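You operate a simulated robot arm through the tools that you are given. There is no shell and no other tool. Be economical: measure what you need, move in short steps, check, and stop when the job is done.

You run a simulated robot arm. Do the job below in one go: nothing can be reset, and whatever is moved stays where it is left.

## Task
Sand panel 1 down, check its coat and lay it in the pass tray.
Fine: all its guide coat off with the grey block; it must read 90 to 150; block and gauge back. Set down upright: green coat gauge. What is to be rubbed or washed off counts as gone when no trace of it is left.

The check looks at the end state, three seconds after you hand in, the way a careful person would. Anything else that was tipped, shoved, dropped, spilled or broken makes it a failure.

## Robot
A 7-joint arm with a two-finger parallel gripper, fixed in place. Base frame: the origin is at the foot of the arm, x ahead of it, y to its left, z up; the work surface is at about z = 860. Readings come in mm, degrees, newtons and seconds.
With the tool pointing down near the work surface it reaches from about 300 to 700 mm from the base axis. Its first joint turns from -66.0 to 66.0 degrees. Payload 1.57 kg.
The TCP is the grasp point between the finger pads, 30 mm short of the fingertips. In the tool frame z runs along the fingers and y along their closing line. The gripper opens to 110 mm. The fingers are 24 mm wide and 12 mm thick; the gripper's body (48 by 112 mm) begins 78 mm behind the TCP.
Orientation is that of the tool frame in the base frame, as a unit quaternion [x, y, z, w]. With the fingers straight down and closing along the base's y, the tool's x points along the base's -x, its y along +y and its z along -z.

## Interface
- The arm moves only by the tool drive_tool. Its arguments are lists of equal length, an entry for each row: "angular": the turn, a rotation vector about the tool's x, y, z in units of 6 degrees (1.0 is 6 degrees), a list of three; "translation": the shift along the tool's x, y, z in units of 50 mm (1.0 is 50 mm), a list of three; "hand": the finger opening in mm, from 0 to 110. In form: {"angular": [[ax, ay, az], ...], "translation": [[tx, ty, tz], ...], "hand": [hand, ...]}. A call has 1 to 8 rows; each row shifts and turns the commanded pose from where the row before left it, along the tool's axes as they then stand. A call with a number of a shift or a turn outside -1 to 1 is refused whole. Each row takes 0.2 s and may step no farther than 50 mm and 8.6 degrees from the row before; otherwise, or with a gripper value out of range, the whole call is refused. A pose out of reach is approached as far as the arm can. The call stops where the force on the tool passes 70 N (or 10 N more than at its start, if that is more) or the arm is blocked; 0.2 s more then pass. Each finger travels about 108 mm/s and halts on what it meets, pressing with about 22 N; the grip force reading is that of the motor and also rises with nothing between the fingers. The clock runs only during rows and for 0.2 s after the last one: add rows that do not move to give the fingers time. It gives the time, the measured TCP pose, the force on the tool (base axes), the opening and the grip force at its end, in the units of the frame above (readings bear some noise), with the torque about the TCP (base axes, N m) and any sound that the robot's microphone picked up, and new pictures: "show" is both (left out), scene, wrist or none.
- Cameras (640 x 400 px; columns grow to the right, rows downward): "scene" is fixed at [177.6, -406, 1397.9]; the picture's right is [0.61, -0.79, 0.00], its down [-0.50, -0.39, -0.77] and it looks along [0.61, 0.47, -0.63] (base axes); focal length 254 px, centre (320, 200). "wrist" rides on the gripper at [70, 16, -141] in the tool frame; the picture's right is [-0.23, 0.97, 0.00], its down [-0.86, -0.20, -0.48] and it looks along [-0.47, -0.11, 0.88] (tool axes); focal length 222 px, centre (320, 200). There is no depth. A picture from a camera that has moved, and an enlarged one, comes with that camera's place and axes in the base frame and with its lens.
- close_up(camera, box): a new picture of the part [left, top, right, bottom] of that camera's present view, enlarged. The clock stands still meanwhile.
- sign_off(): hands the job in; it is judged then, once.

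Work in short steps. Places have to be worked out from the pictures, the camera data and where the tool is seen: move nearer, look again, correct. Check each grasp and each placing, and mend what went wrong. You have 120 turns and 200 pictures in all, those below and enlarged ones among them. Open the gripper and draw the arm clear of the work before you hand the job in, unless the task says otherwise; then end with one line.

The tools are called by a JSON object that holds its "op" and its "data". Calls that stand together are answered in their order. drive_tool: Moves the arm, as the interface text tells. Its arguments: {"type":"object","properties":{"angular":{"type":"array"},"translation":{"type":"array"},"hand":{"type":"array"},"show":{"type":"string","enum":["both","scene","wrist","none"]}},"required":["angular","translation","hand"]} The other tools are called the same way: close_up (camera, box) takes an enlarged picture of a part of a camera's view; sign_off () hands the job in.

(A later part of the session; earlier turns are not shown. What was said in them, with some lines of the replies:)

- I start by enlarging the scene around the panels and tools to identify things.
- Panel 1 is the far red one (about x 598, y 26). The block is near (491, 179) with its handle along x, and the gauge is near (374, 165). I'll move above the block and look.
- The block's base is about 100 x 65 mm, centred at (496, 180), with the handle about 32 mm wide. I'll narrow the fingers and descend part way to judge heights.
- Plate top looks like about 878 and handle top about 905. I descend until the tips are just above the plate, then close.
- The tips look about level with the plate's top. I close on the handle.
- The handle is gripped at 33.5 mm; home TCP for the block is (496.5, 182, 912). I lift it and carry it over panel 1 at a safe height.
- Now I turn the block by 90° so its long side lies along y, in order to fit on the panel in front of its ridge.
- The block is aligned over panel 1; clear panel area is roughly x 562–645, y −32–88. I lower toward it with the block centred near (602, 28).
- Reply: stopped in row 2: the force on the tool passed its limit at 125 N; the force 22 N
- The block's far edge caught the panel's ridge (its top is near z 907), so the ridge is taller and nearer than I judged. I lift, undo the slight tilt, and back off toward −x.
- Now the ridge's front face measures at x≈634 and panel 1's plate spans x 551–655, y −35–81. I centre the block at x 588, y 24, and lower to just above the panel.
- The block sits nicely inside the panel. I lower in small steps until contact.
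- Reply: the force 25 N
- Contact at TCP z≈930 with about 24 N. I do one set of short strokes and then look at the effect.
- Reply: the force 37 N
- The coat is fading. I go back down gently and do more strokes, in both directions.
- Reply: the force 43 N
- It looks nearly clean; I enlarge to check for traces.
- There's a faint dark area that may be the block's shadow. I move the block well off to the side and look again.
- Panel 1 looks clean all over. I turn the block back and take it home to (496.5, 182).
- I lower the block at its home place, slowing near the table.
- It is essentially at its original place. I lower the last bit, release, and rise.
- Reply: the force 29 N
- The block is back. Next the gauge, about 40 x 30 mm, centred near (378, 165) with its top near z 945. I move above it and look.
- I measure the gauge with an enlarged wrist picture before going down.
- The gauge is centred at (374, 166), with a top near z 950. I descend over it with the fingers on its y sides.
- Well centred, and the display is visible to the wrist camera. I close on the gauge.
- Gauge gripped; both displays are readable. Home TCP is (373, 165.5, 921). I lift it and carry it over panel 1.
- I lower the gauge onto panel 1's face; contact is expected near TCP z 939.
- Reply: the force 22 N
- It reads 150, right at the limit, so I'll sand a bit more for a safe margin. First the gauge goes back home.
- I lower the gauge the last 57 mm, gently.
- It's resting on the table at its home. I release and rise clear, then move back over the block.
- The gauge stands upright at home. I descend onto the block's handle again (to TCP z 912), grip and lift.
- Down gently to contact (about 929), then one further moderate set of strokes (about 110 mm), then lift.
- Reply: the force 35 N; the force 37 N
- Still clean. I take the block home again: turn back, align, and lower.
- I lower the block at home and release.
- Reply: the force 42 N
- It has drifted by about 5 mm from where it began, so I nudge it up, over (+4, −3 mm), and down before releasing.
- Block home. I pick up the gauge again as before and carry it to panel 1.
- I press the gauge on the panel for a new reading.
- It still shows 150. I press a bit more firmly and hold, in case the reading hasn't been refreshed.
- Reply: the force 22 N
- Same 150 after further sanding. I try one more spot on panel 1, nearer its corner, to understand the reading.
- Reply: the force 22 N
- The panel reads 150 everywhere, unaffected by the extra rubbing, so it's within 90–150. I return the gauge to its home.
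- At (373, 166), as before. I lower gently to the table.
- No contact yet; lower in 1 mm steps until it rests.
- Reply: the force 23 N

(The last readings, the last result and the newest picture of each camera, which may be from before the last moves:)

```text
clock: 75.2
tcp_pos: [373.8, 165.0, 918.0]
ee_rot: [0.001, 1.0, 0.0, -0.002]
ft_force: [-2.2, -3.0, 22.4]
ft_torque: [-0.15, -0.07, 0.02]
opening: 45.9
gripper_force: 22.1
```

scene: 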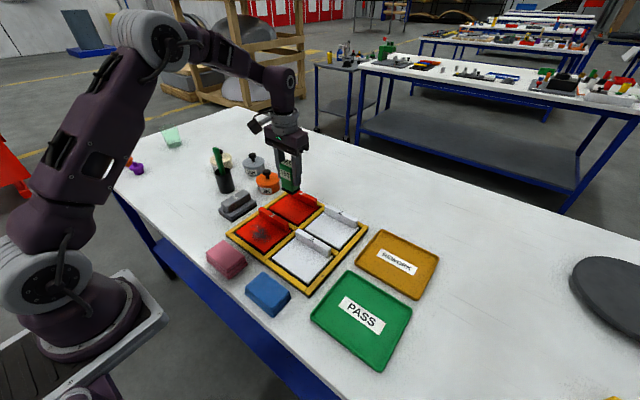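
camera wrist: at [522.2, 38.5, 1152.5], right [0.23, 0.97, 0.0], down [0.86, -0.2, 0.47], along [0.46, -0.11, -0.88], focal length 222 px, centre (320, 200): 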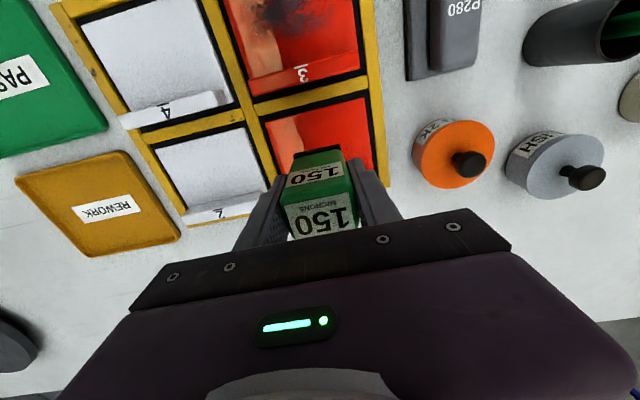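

It rests on the table now. I release and rise, then check.

{"op": "drive_tool", "data": {"angular": [[0, 0, 0], [0, 0, 0], [0, 0, 0], [0, 0, 0], [0, 0, 0]], "translation": [[0, 0, 0], [0, 0, 0], [0, 0, -0.4], [0, 0, -0.9], [0, 0, -0.9]], "hand": [80, 80, 80, 80, 80]}}

{"op": "close_up", "data": {"camera": "scene", "box": [160, 160, 280, 250]}}

{"op": "close_up", "data": {"camera": "scene", "box": [280, 170, 460, 380]}}

```text
clock: 76.4
tcp_pos: [374.9, 165.1, 1027.4]
ee_rot: [0.0, 1.0, 0.001, -0.001]
ft_force: [-0.6, -0.5, 0.9]
ft_torque: [-0.01, -0.01, 0.0]
opening: 80.2
gripper_force: 0.0
camera wrist: at [306.0, 181.5, 1169.3], right [0.23, 0.97, 0.0], down [0.86, -0.2, 0.47], along [0.46, -0.11, -0.88], focal length 222 px, centre (320, 200)
```

scene: 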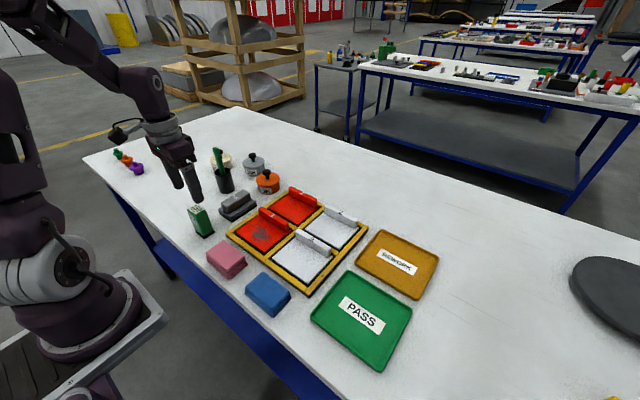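
wrist: 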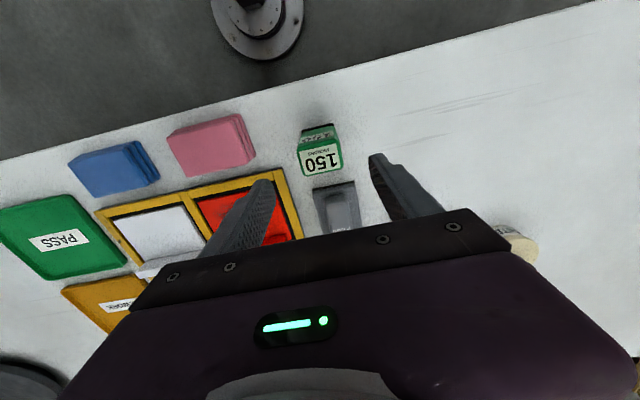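

```text
4.44 times, centred on (220, 205) of scene
camera zoom: at [177.6, -406.0, 1397.9], right [0.61, -0.79, 0.0], down [-0.5, -0.39, -0.77], along [0.61, 0.47, -0.63], focal length 1130 px, centre (764, 178)
```

zoom: 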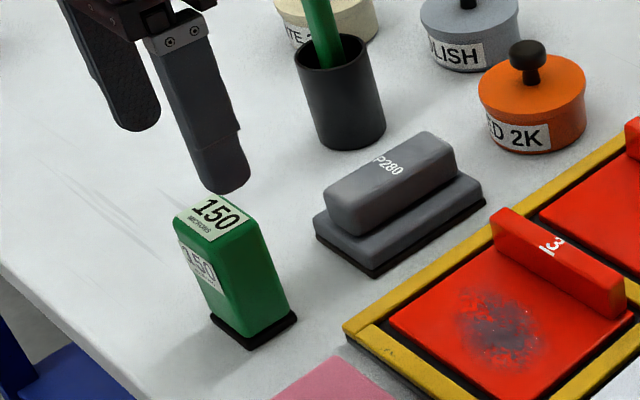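

```text
1.90 times, centred on (370, 275) of scene
camera zoom: at [177.6, -406.0, 1397.9], right [0.61, -0.79, 0.0], down [-0.5, -0.39, -0.77], along [0.61, 0.47, -0.63], focal length 484 px, centre (225, 57)
```

zoom: 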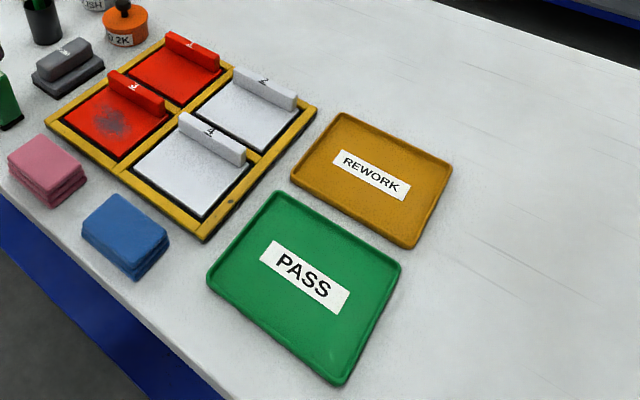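

Everything is back: gauge upright and the block at home. The pass tray spans about x 370–517, y −400 to −236. Now I move above panel 1's ridge (642, 24) and turn so the fingers close along x.

{"op": "drive_tool", "data": {"angular": [[0, 0, 0], [0, 0, 0], [0, 0, 0], [0, 0, 0], [0, 0, 0], [0, 0, 0], [0, 0, 0], [0, 0, 0]], "translation": [[-0.763, -0.403, 0], [-0.763, -0.403, 0], [-0.763, -0.403, 0], [-0.763, -0.403, 0], [-0.763, -0.403, 0], [-0.763, -0.403, 0], [-0.763, -0.403, 0], [0, 0, 0]], "hand": [60, 60, 60, 60, 60, 60, 60, 60], "show": "none"}}

{"op": "drive_tool", "data": {"angular": [[0, 0, 1], [0, 0, 1], [0, 0, 1], [0, 0, 1], [0, 0, 1], [0, 0, 1], [0, 0, 1], [0, 0, 1]], "translation": [[0, 0, 0], [0, 0, 0], [0, 0, 0], [0, 0, 0], [0, 0, 0], [0, 0, 0], [0, 0, 0], [0, 0, 0]], "hand": [60, 60, 60, 60, 60, 60, 60, 60], "show": "none"}}

{"op": "drive_tool", "data": {"angular": [[0, 0, 1], [0, 0, 1], [0, 0, 1], [0, 0, 1], [0, 0, 1], [0, 0, 1], [0, 0, 1], [0, 0, 0]], "translation": [[0, 0, 0], [0, 0, 0], [0, 0, 0], [0, 0, 0], [0, 0, 0], [0, 0, 0], [0, 0, 0], [0, 0, 0]], "hand": [60, 60, 60, 60, 60, 60, 60, 60]}}

{"op": "close_up", "data": {"camera": "wrist", "box": [180, 40, 420, 240]}}

```text
clock: 78.2
tcp_pos: [640.2, 22.6, 1025.5]
ee_rot: [0.001, 1.0, 0.001, -0.002]
ft_force: [-0.3, -0.1, 1.1]
ft_torque: [0.02, 0.0, -0.01]
opening: 60.0
gripper_force: 0.0
```

```text
clock: 80.0
tcp_pos: [641.7, 23.4, 1027.7]
ee_rot: [0.408, 0.913, -0.001, -0.002]
ft_force: [0.8, 0.4, -0.5]
ft_torque: [0.01, -0.02, -0.01]
opening: 60.0
gripper_force: 0.0
```

```text
clock: 81.8
tcp_pos: [640.1, 24.3, 1026.8]
ee_rot: [0.708, 0.707, -0.001, -0.002]
ft_force: [0.6, -0.6, 0.1]
ft_torque: [0.01, 0.01, 0.04]
opening: 60.3
gripper_force: 0.2
camera wrist: at [658.0, 93.3, 1168.1], right [0.97, -0.23, 0.0], down [-0.2, -0.85, 0.48], along [-0.11, -0.47, -0.88], focal length 222 px, centre (320, 200)
```

scene: 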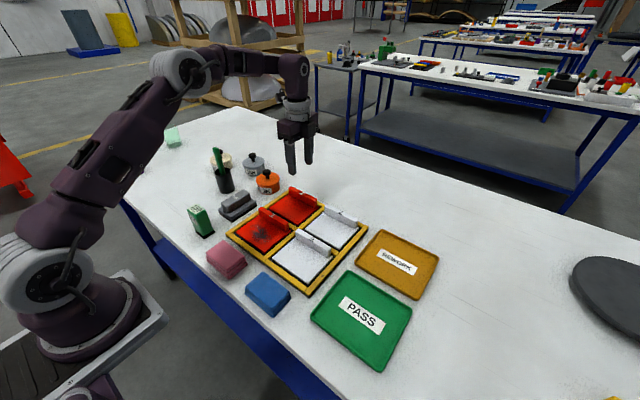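
wrist: 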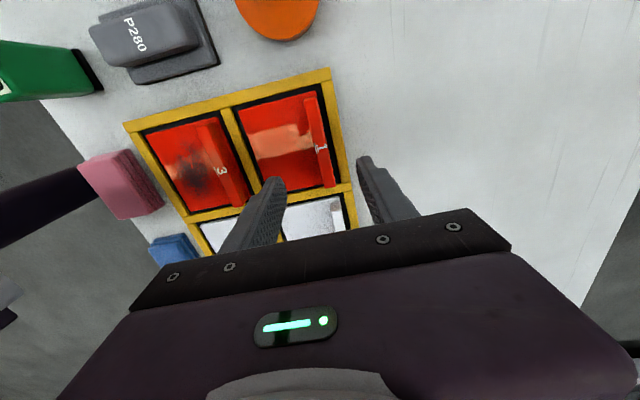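

```text
2.00 times, centred on (300, 140) of wrist
camera zoom: at [658.0, 93.3, 1168.1], right [0.97, -0.23, 0.0], down [-0.2, -0.85, 0.48], along [-0.11, -0.47, -0.88], focal length 444 px, centre (360, 320)
```

zoom: 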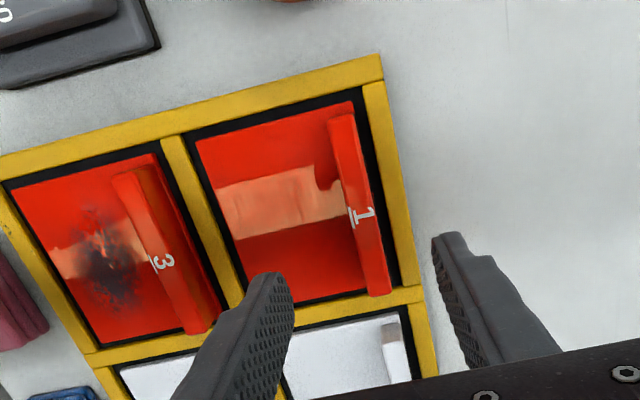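

Panel 1 is clean apart from a light reflection, and its ridge is centred at x≈643, y≈24. I descend around the ridge.

{"op": "drive_tool", "data": {"angular": [[0, 0, 0], [0, 0, 0], [0, 0, 0]], "translation": [[0, 0.06, 0.9], [0, 0, 0.8], [0, 0, 0]], "hand": [60, 60, 60]}}

{"op": "close_up", "data": {"camera": "scene", "box": [250, 150, 350, 230]}}

```text
clock: 82.6
tcp_pos: [643.7, 23.9, 939.8]
ee_rot: [0.708, 0.706, 0.0, -0.001]
ft_force: [-0.3, -0.4, -0.1]
ft_torque: [0.01, 0.0, -0.01]
opening: 60.0
gripper_force: 0.1
camera wrist: at [660.7, 93.6, 1082.6], right [0.97, -0.23, 0.0], down [-0.2, -0.85, 0.48], along [-0.11, -0.47, -0.88], focal length 222 px, centre (320, 200)
```

scene: 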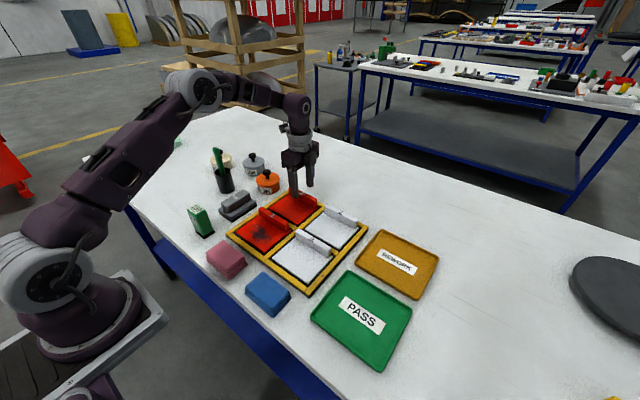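
wrist: 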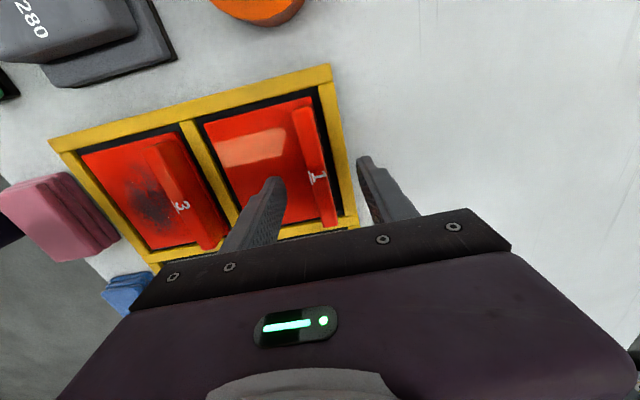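

```text
5.00 times, centred on (300, 190) of scene
camera zoom: at [177.6, -406.0, 1397.9], right [0.61, -0.79, 0.0], down [-0.5, -0.39, -0.77], along [0.61, 0.47, -0.63], focal length 1271 px, centre (420, 250)
```

zoom: 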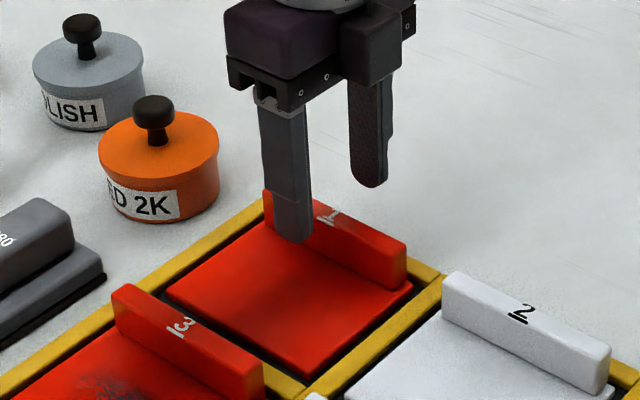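

The fingers straddle the ridge. I go down to TCP z 913 and close.

{"op": "drive_tool", "data": {"angular": [[0, 0, 0], [0, 0, 0], [0, 0, 0], [0, 0, 0], [0, 0, 0], [0, 0, 0]], "translation": [[0, -0.01, 0.4], [0, 0, 0.13], [0, 0, 0], [0, 0, 0], [0, 0, 0], [0, 0, 0]], "hand": [60, 60, 35, 10, 5, 5], "show": "none"}}

{"op": "close_up", "data": {"camera": "scene", "box": [250, 150, 350, 230]}}

```text
clock: 84.0
tcp_pos: [642.9, 23.6, 915.3]
ee_rot: [0.708, 0.706, -0.001, -0.001]
ft_force: [0.1, -0.4, 0.3]
ft_torque: [0.05, -0.06, 0.0]
opening: 15.8
gripper_force: 22.2
```

```text
5.00 times, centred on (300, 190) of scene
camera zoom: at [177.7, -406.0, 1397.9], right [0.61, -0.79, 0.0], down [-0.5, -0.39, -0.77], along [0.61, 0.47, -0.63], focal length 1271 px, centre (420, 250)
```

zoom: 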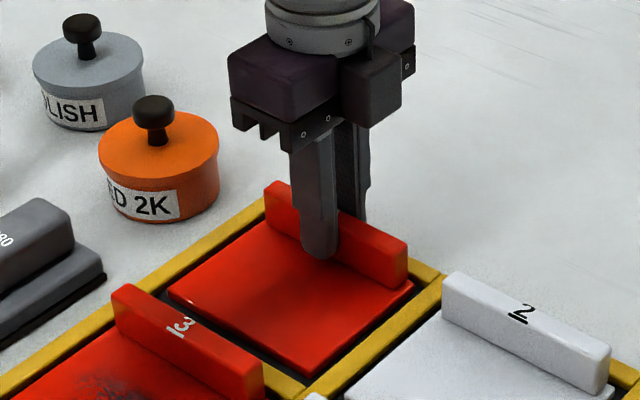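

Gripped at 15.8 mm. I lift straight up slowly, then look.

{"op": "drive_tool", "data": {"angular": [[0, 0, 0], [0, 0, 0], [0, 0, 0], [0, 0, 0], [0, 0, 0], [0, 0, 0]], "translation": [[0, 0, -0.2], [0, 0, -0.3], [0, 0, -0.5], [0, 0, -0.7], [0, 0, -0.7], [0, 0, 0]], "hand": [5, 5, 5, 5, 5, 5]}}

{"op": "close_up", "data": {"camera": "scene", "box": [230, 130, 350, 230]}}

```text
clock: 85.4
tcp_pos: [642.9, 24.5, 1034.8]
ee_rot: [0.707, 0.707, -0.001, -0.001]
ft_force: [-1.2, -0.4, -2.6]
ft_torque: [0.0, -0.08, -0.02]
opening: 15.7
gripper_force: 21.3
camera wrist: at [661.1, 93.4, 1175.9], right [0.97, -0.23, 0.0], down [-0.2, -0.85, 0.48], along [-0.11, -0.47, -0.88], focal length 222 px, centre (320, 200)
```

scene: 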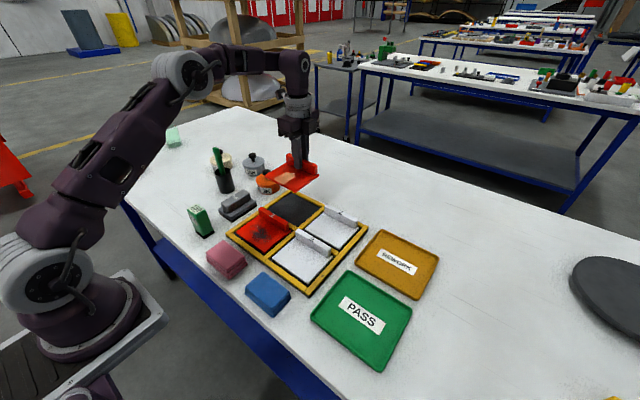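
wrist: 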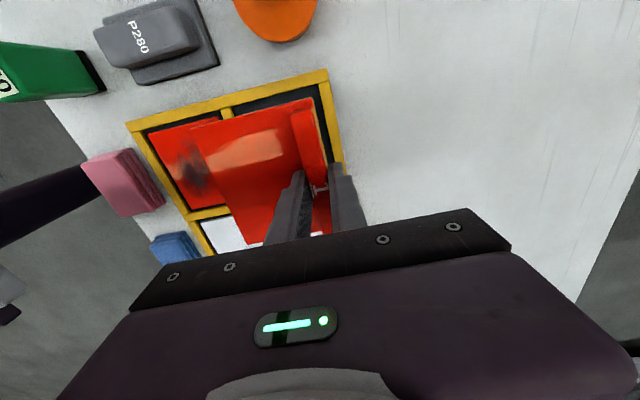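

```text
4.00 times, centred on (290, 180) of scene
camera zoom: at [177.7, -406.0, 1397.9], right [0.61, -0.79, 0.0], down [-0.5, -0.39, -0.77], along [0.61, 0.47, -0.63], focal length 1017 px, centre (440, 280)
```

zoom: 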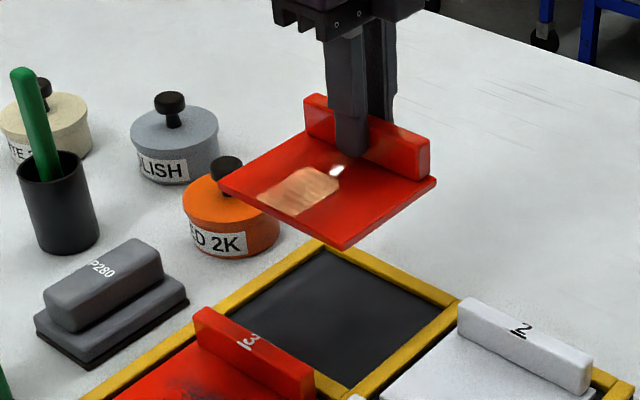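

The panel hangs level. I carry it in a straight line toward the pass tray (target TCP 482, −318).

{"op": "drive_tool", "data": {"angular": [[0, 0, 0], [0, 0, 0], [0, 0, 0], [0, 0, 0], [0, 0, 0]], "translation": [[-0.5, -0.24, 0], [-0.7, -0.33, 0], [-0.7, -0.33, 0], [-0.7, -0.33, 0], [-0.7, -0.33, 0]], "hand": [5, 5, 5, 5, 5], "show": "scene"}}

{"op": "drive_tool", "data": {"angular": [[0, 0, 0], [0, 0, 0], [0, 0, 0], [0, 0, 0], [0, 0, 0], [0, 0, 0]], "translation": [[-0.7, -0.33, 0], [-0.7, -0.33, 0], [-0.7, -0.33, 0], [-0.7, -0.33, 0], [-0.74, -0.34, 0], [0, 0, 0]], "hand": [5, 5, 5, 5, 5, 5]}}

```text
clock: 86.6
tcp_pos: [565.0, -142.9, 1034.5]
ee_rot: [0.708, 0.706, -0.001, -0.001]
ft_force: [-0.4, -0.4, -2.8]
ft_torque: [0.0, -0.06, 0.01]
opening: 15.7
gripper_force: 22.2
```

scene: 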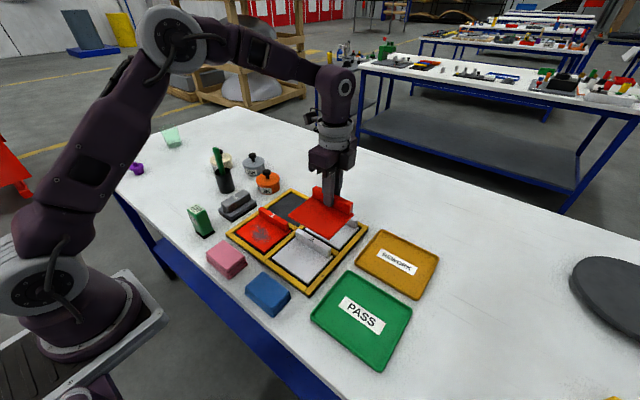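

```text
clock: 88.0
tcp_pos: [480.7, -318.3, 1036.4]
ee_rot: [0.708, 0.707, -0.001, -0.001]
ft_force: [0.3, 0.6, -2.2]
ft_torque: [-0.02, -0.08, 0.02]
opening: 15.4
gripper_force: 21.8
camera wrist: at [498.3, -248.5, 1177.5], right [0.97, -0.23, 0.0], down [-0.2, -0.86, 0.48], along [-0.11, -0.47, -0.88], focal length 222 px, centre (320, 200)
```

scene: 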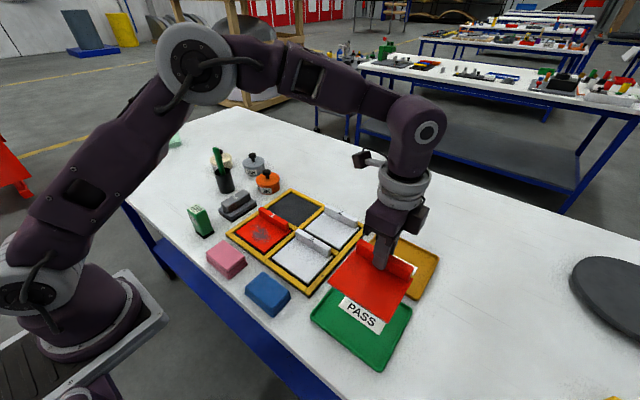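
wrist: 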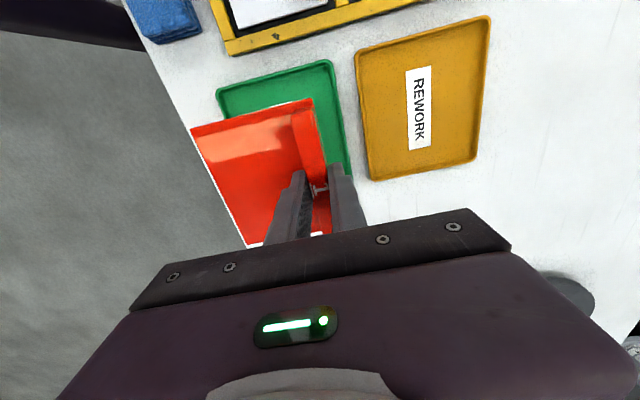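

The tray measures x 371–514 with its top edge at y −234, consistent with my target. I lower to about 20 mm above its floor and look.

{"op": "drive_tool", "data": {"angular": [[0, 0, 0], [0, 0, 0], [0, 0, 0], [0, 0, 0]], "translation": [[0.02, 0.04, 0.8], [0, 0, 0.7], [0, 0, 0.5], [0, 0, 0]], "hand": [5, 5, 5, 5]}}

{"op": "close_up", "data": {"camera": "scene", "box": [300, 230, 450, 390]}}

```text
clock: 89.0
tcp_pos: [483.7, -317.6, 936.4]
ee_rot: [0.708, 0.706, -0.001, -0.001]
ft_force: [0.0, 0.0, -2.2]
ft_torque: [0.01, -0.06, 0.0]
opening: 15.6
gripper_force: 22.4
camera wrist: at [500.9, -247.7, 1077.4], right [0.97, -0.23, 0.0], down [-0.2, -0.85, 0.48], along [-0.11, -0.47, -0.88], focal length 222 px, centre (320, 200)
```

scene: 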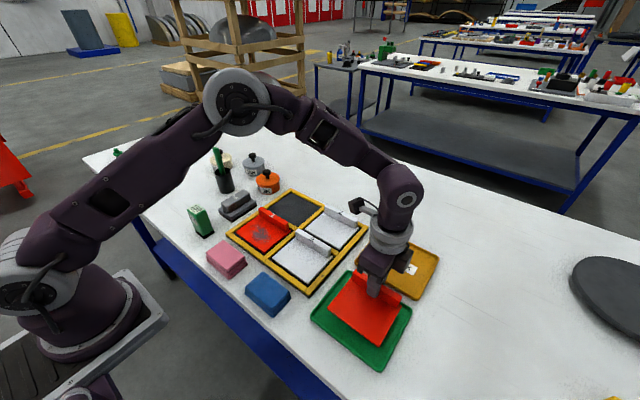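
wrist: 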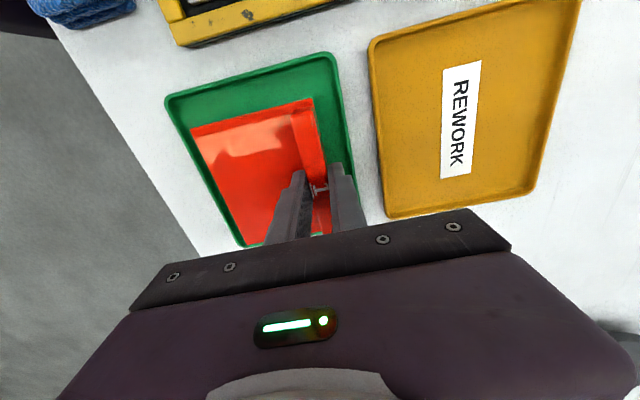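

```text
2.50 times, centred on (375, 310) of scene
camera zoom: at [177.7, -406.0, 1397.9], right [0.61, -0.79, 0.0], down [-0.5, -0.39, -0.77], along [0.61, 0.47, -0.63], focal length 636 px, centre (182, -75)
```

zoom: 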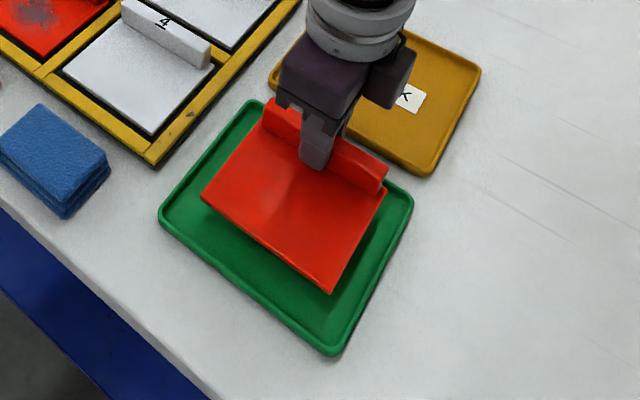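

The panel is well inside the tray outline. I lower in small steps to contact.

{"op": "drive_tool", "data": {"angular": [[0, 0, 0], [0, 0, 0], [0, 0, 0], [0, 0, 0], [0, 0, 0]], "translation": [[0, 0, 0.2], [0, 0, 0.12], [0, 0, 0.06], [0, 0, 0.04], [0, 0, 0]], "hand": [5, 5, 5, 5, 5], "show": "none"}}

{"op": "close_up", "data": {"camera": "scene", "box": [300, 230, 450, 390]}}

```text
clock: 90.2
tcp_pos: [483.8, -317.1, 915.5]
ee_rot: [0.707, 0.707, -0.001, -0.001]
ft_force: [-0.7, 0.0, -2.4]
ft_torque: [-0.01, -0.04, -0.01]
opening: 15.8
gripper_force: 22.4
```

```text
2.50 times, centred on (375, 310) of scene
camera zoom: at [177.7, -406.0, 1397.9], right [0.61, -0.79, 0.0], down [-0.5, -0.39, -0.77], along [0.61, 0.47, -0.63], focal length 636 px, centre (182, -75)
```

zoom: 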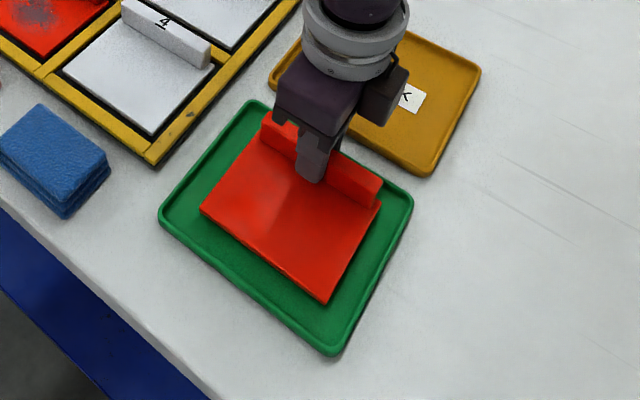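

No contact yet, and the panel sits slightly far in x; I shift −6 mm and continue down.

{"op": "drive_tool", "data": {"angular": [[0, 0, 0], [0, 0, 0], [0, 0, 0], [0, 0, 0], [0, 0, 0]], "translation": [[0, -0.12, 0], [0, 0, 0.06], [0, 0, 0.05], [0, 0, 0.04], [0, 0, 0]], "hand": [5, 5, 5, 5, 5], "show": "none"}}

```text
clock: 91.4
tcp_pos: [476.6, -318.2, 908.8]
ee_rot: [0.708, 0.706, 0.0, -0.001]
ft_force: [-2.7, 4.4, 20.7]
ft_torque: [0.33, -0.02, 0.0]
opening: 15.8
gripper_force: 21.7
```

It is down, with about 20 N of contact. I check the picture before releasing.

{"op": "close_up", "data": {"camera": "scene", "box": [310, 240, 430, 380]}}

```text
2.86 times, centred on (370, 310) of scene
camera zoom: at [177.3, -405.6, 1398.1], right [0.61, -0.79, 0.0], down [-0.5, -0.39, -0.77], along [0.61, 0.47, -0.63], focal length 726 px, centre (177, -114)
```

zoom: 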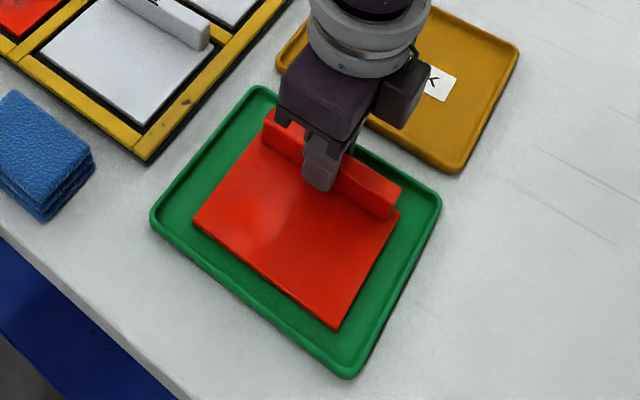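

The panel lies flat and centred. I release, rise and back the arm off.

{"op": "drive_tool", "data": {"angular": [[0, 0, 0], [0, 0, 0], [0, 0, 0], [0, 0, 0], [0, 0, 0], [0, 0, 0]], "translation": [[0, 0, 0], [0, 0, 0], [0, 0, -0.4], [0, 0, -0.9], [0, 0, -0.9], [0, 0, -0.9]], "hand": [35, 35, 35, 40, 60, 60], "show": "none"}}

{"op": "drive_tool", "data": {"angular": [[0, 0, 0], [0, 0, 0], [0, 0, 0], [0, 0, 0], [0, 0, 0], [0, 0, 0]], "translation": [[0.5, 0, -0.8], [0.9, 0, 0], [0.9, 0, 0], [0.9, 0, 0], [0.9, 0, 0], [0, 0, 0]], "hand": [80, 80, 80, 80, 80, 80]}}

{"op": "close_up", "data": {"camera": "scene", "box": [300, 230, 450, 390]}}

{"op": "close_up", "data": {"camera": "scene", "box": [160, 130, 380, 300]}}

```text
clock: 92.8
tcp_pos: [476.8, -317.3, 1062.8]
ee_rot: [0.707, 0.707, -0.001, -0.003]
ft_force: [0.8, -1.0, -0.7]
ft_torque: [0.0, -0.03, -0.02]
opening: 59.9
gripper_force: 0.0
```

```text
clock: 94.2
tcp_pos: [477.5, -113.0, 1103.8]
ee_rot: [0.708, 0.707, -0.001, -0.002]
ft_force: [0.1, -0.4, 0.5]
ft_torque: [0.01, -0.02, -0.01]
opening: 80.0
gripper_force: 0.0
camera wrist: at [495.3, -42.8, 1244.1], right [0.97, -0.23, 0.0], down [-0.2, -0.85, 0.48], along [-0.11, -0.47, -0.88], focal length 222 px, centre (320, 200)
```

scene: 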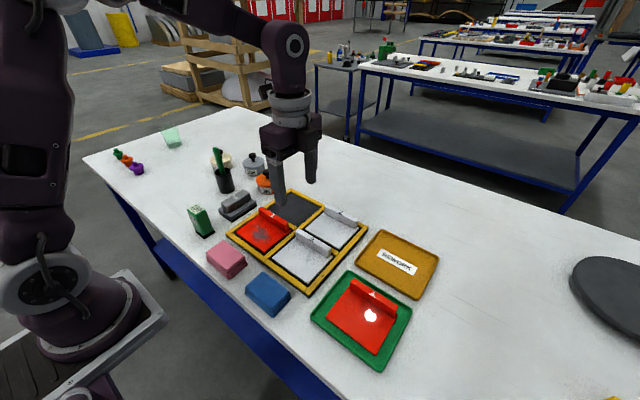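
wrist: 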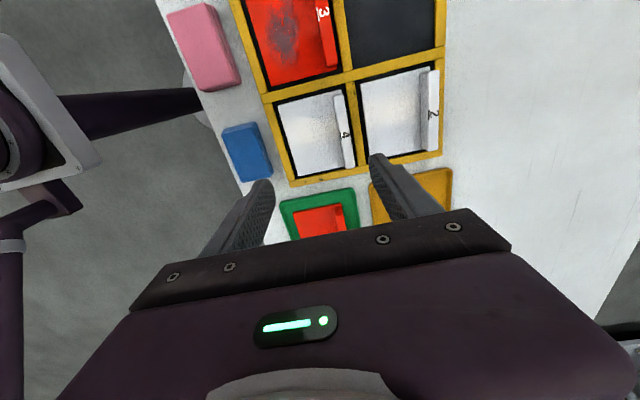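

```text
2.50 times, centred on (375, 310) of scene
camera zoom: at [177.7, -405.9, 1397.9], right [0.61, -0.79, 0.0], down [-0.5, -0.39, -0.77], along [0.61, 0.47, -0.63], focal length 636 px, centre (182, -75)
```

zoom: 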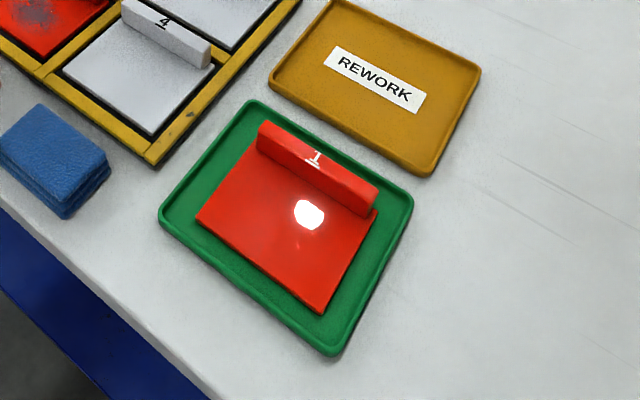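

```text
2.35 times, centred on (270, 215) of scene
camera zoom: at [177.7, -405.9, 1397.9], right [0.61, -0.79, 0.0], down [-0.5, -0.39, -0.77], along [0.61, 0.47, -0.63], focal length 598 px, centre (438, 165)
```

zoom: 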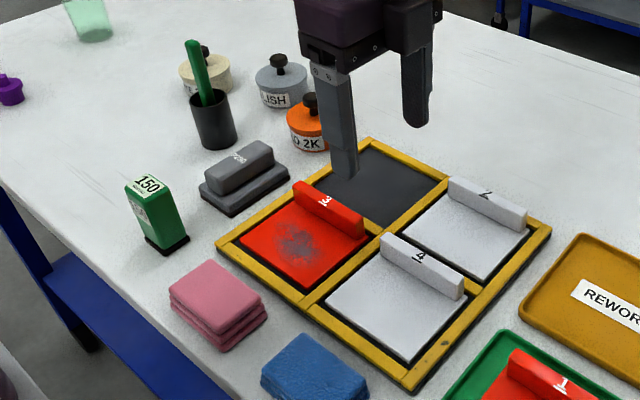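

All is in place. A last enlarged look at the panel for any trace left.

{"op": "close_up", "data": {"camera": "scene", "box": [335, 275, 400, 360]}}

```text
4.71 times, centred on (368, 318) of scene
camera zoom: at [177.7, -405.9, 1397.9], right [0.61, -0.79, 0.0], down [-0.5, -0.39, -0.77], along [0.61, 0.47, -0.63], focal length 1196 px, centre (96, -353)
```

zoom: 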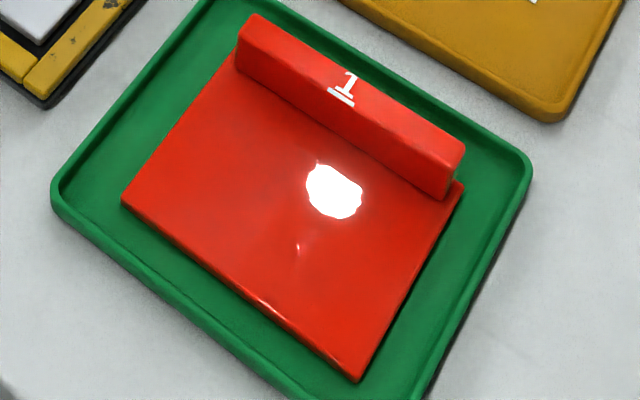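

The panel is clean apart from lamp reflections. The block and gauge are home, the gripper is open and the arm is clear, so I hand in.

{"op": "sign_off", "data": {}}

```text
The job is handed in.
```

Panel 1's guide coat is sanded off and it lies flat in the pass tray; it reads 150, the very top of the 90–150 range, the same before and after a second sanding and at two spots. The grey block and the upright gauge are back within a few mm of where they started. While lowering the block for the first pass I bumped panel 1's ridge once (125 N), with no damage visible.
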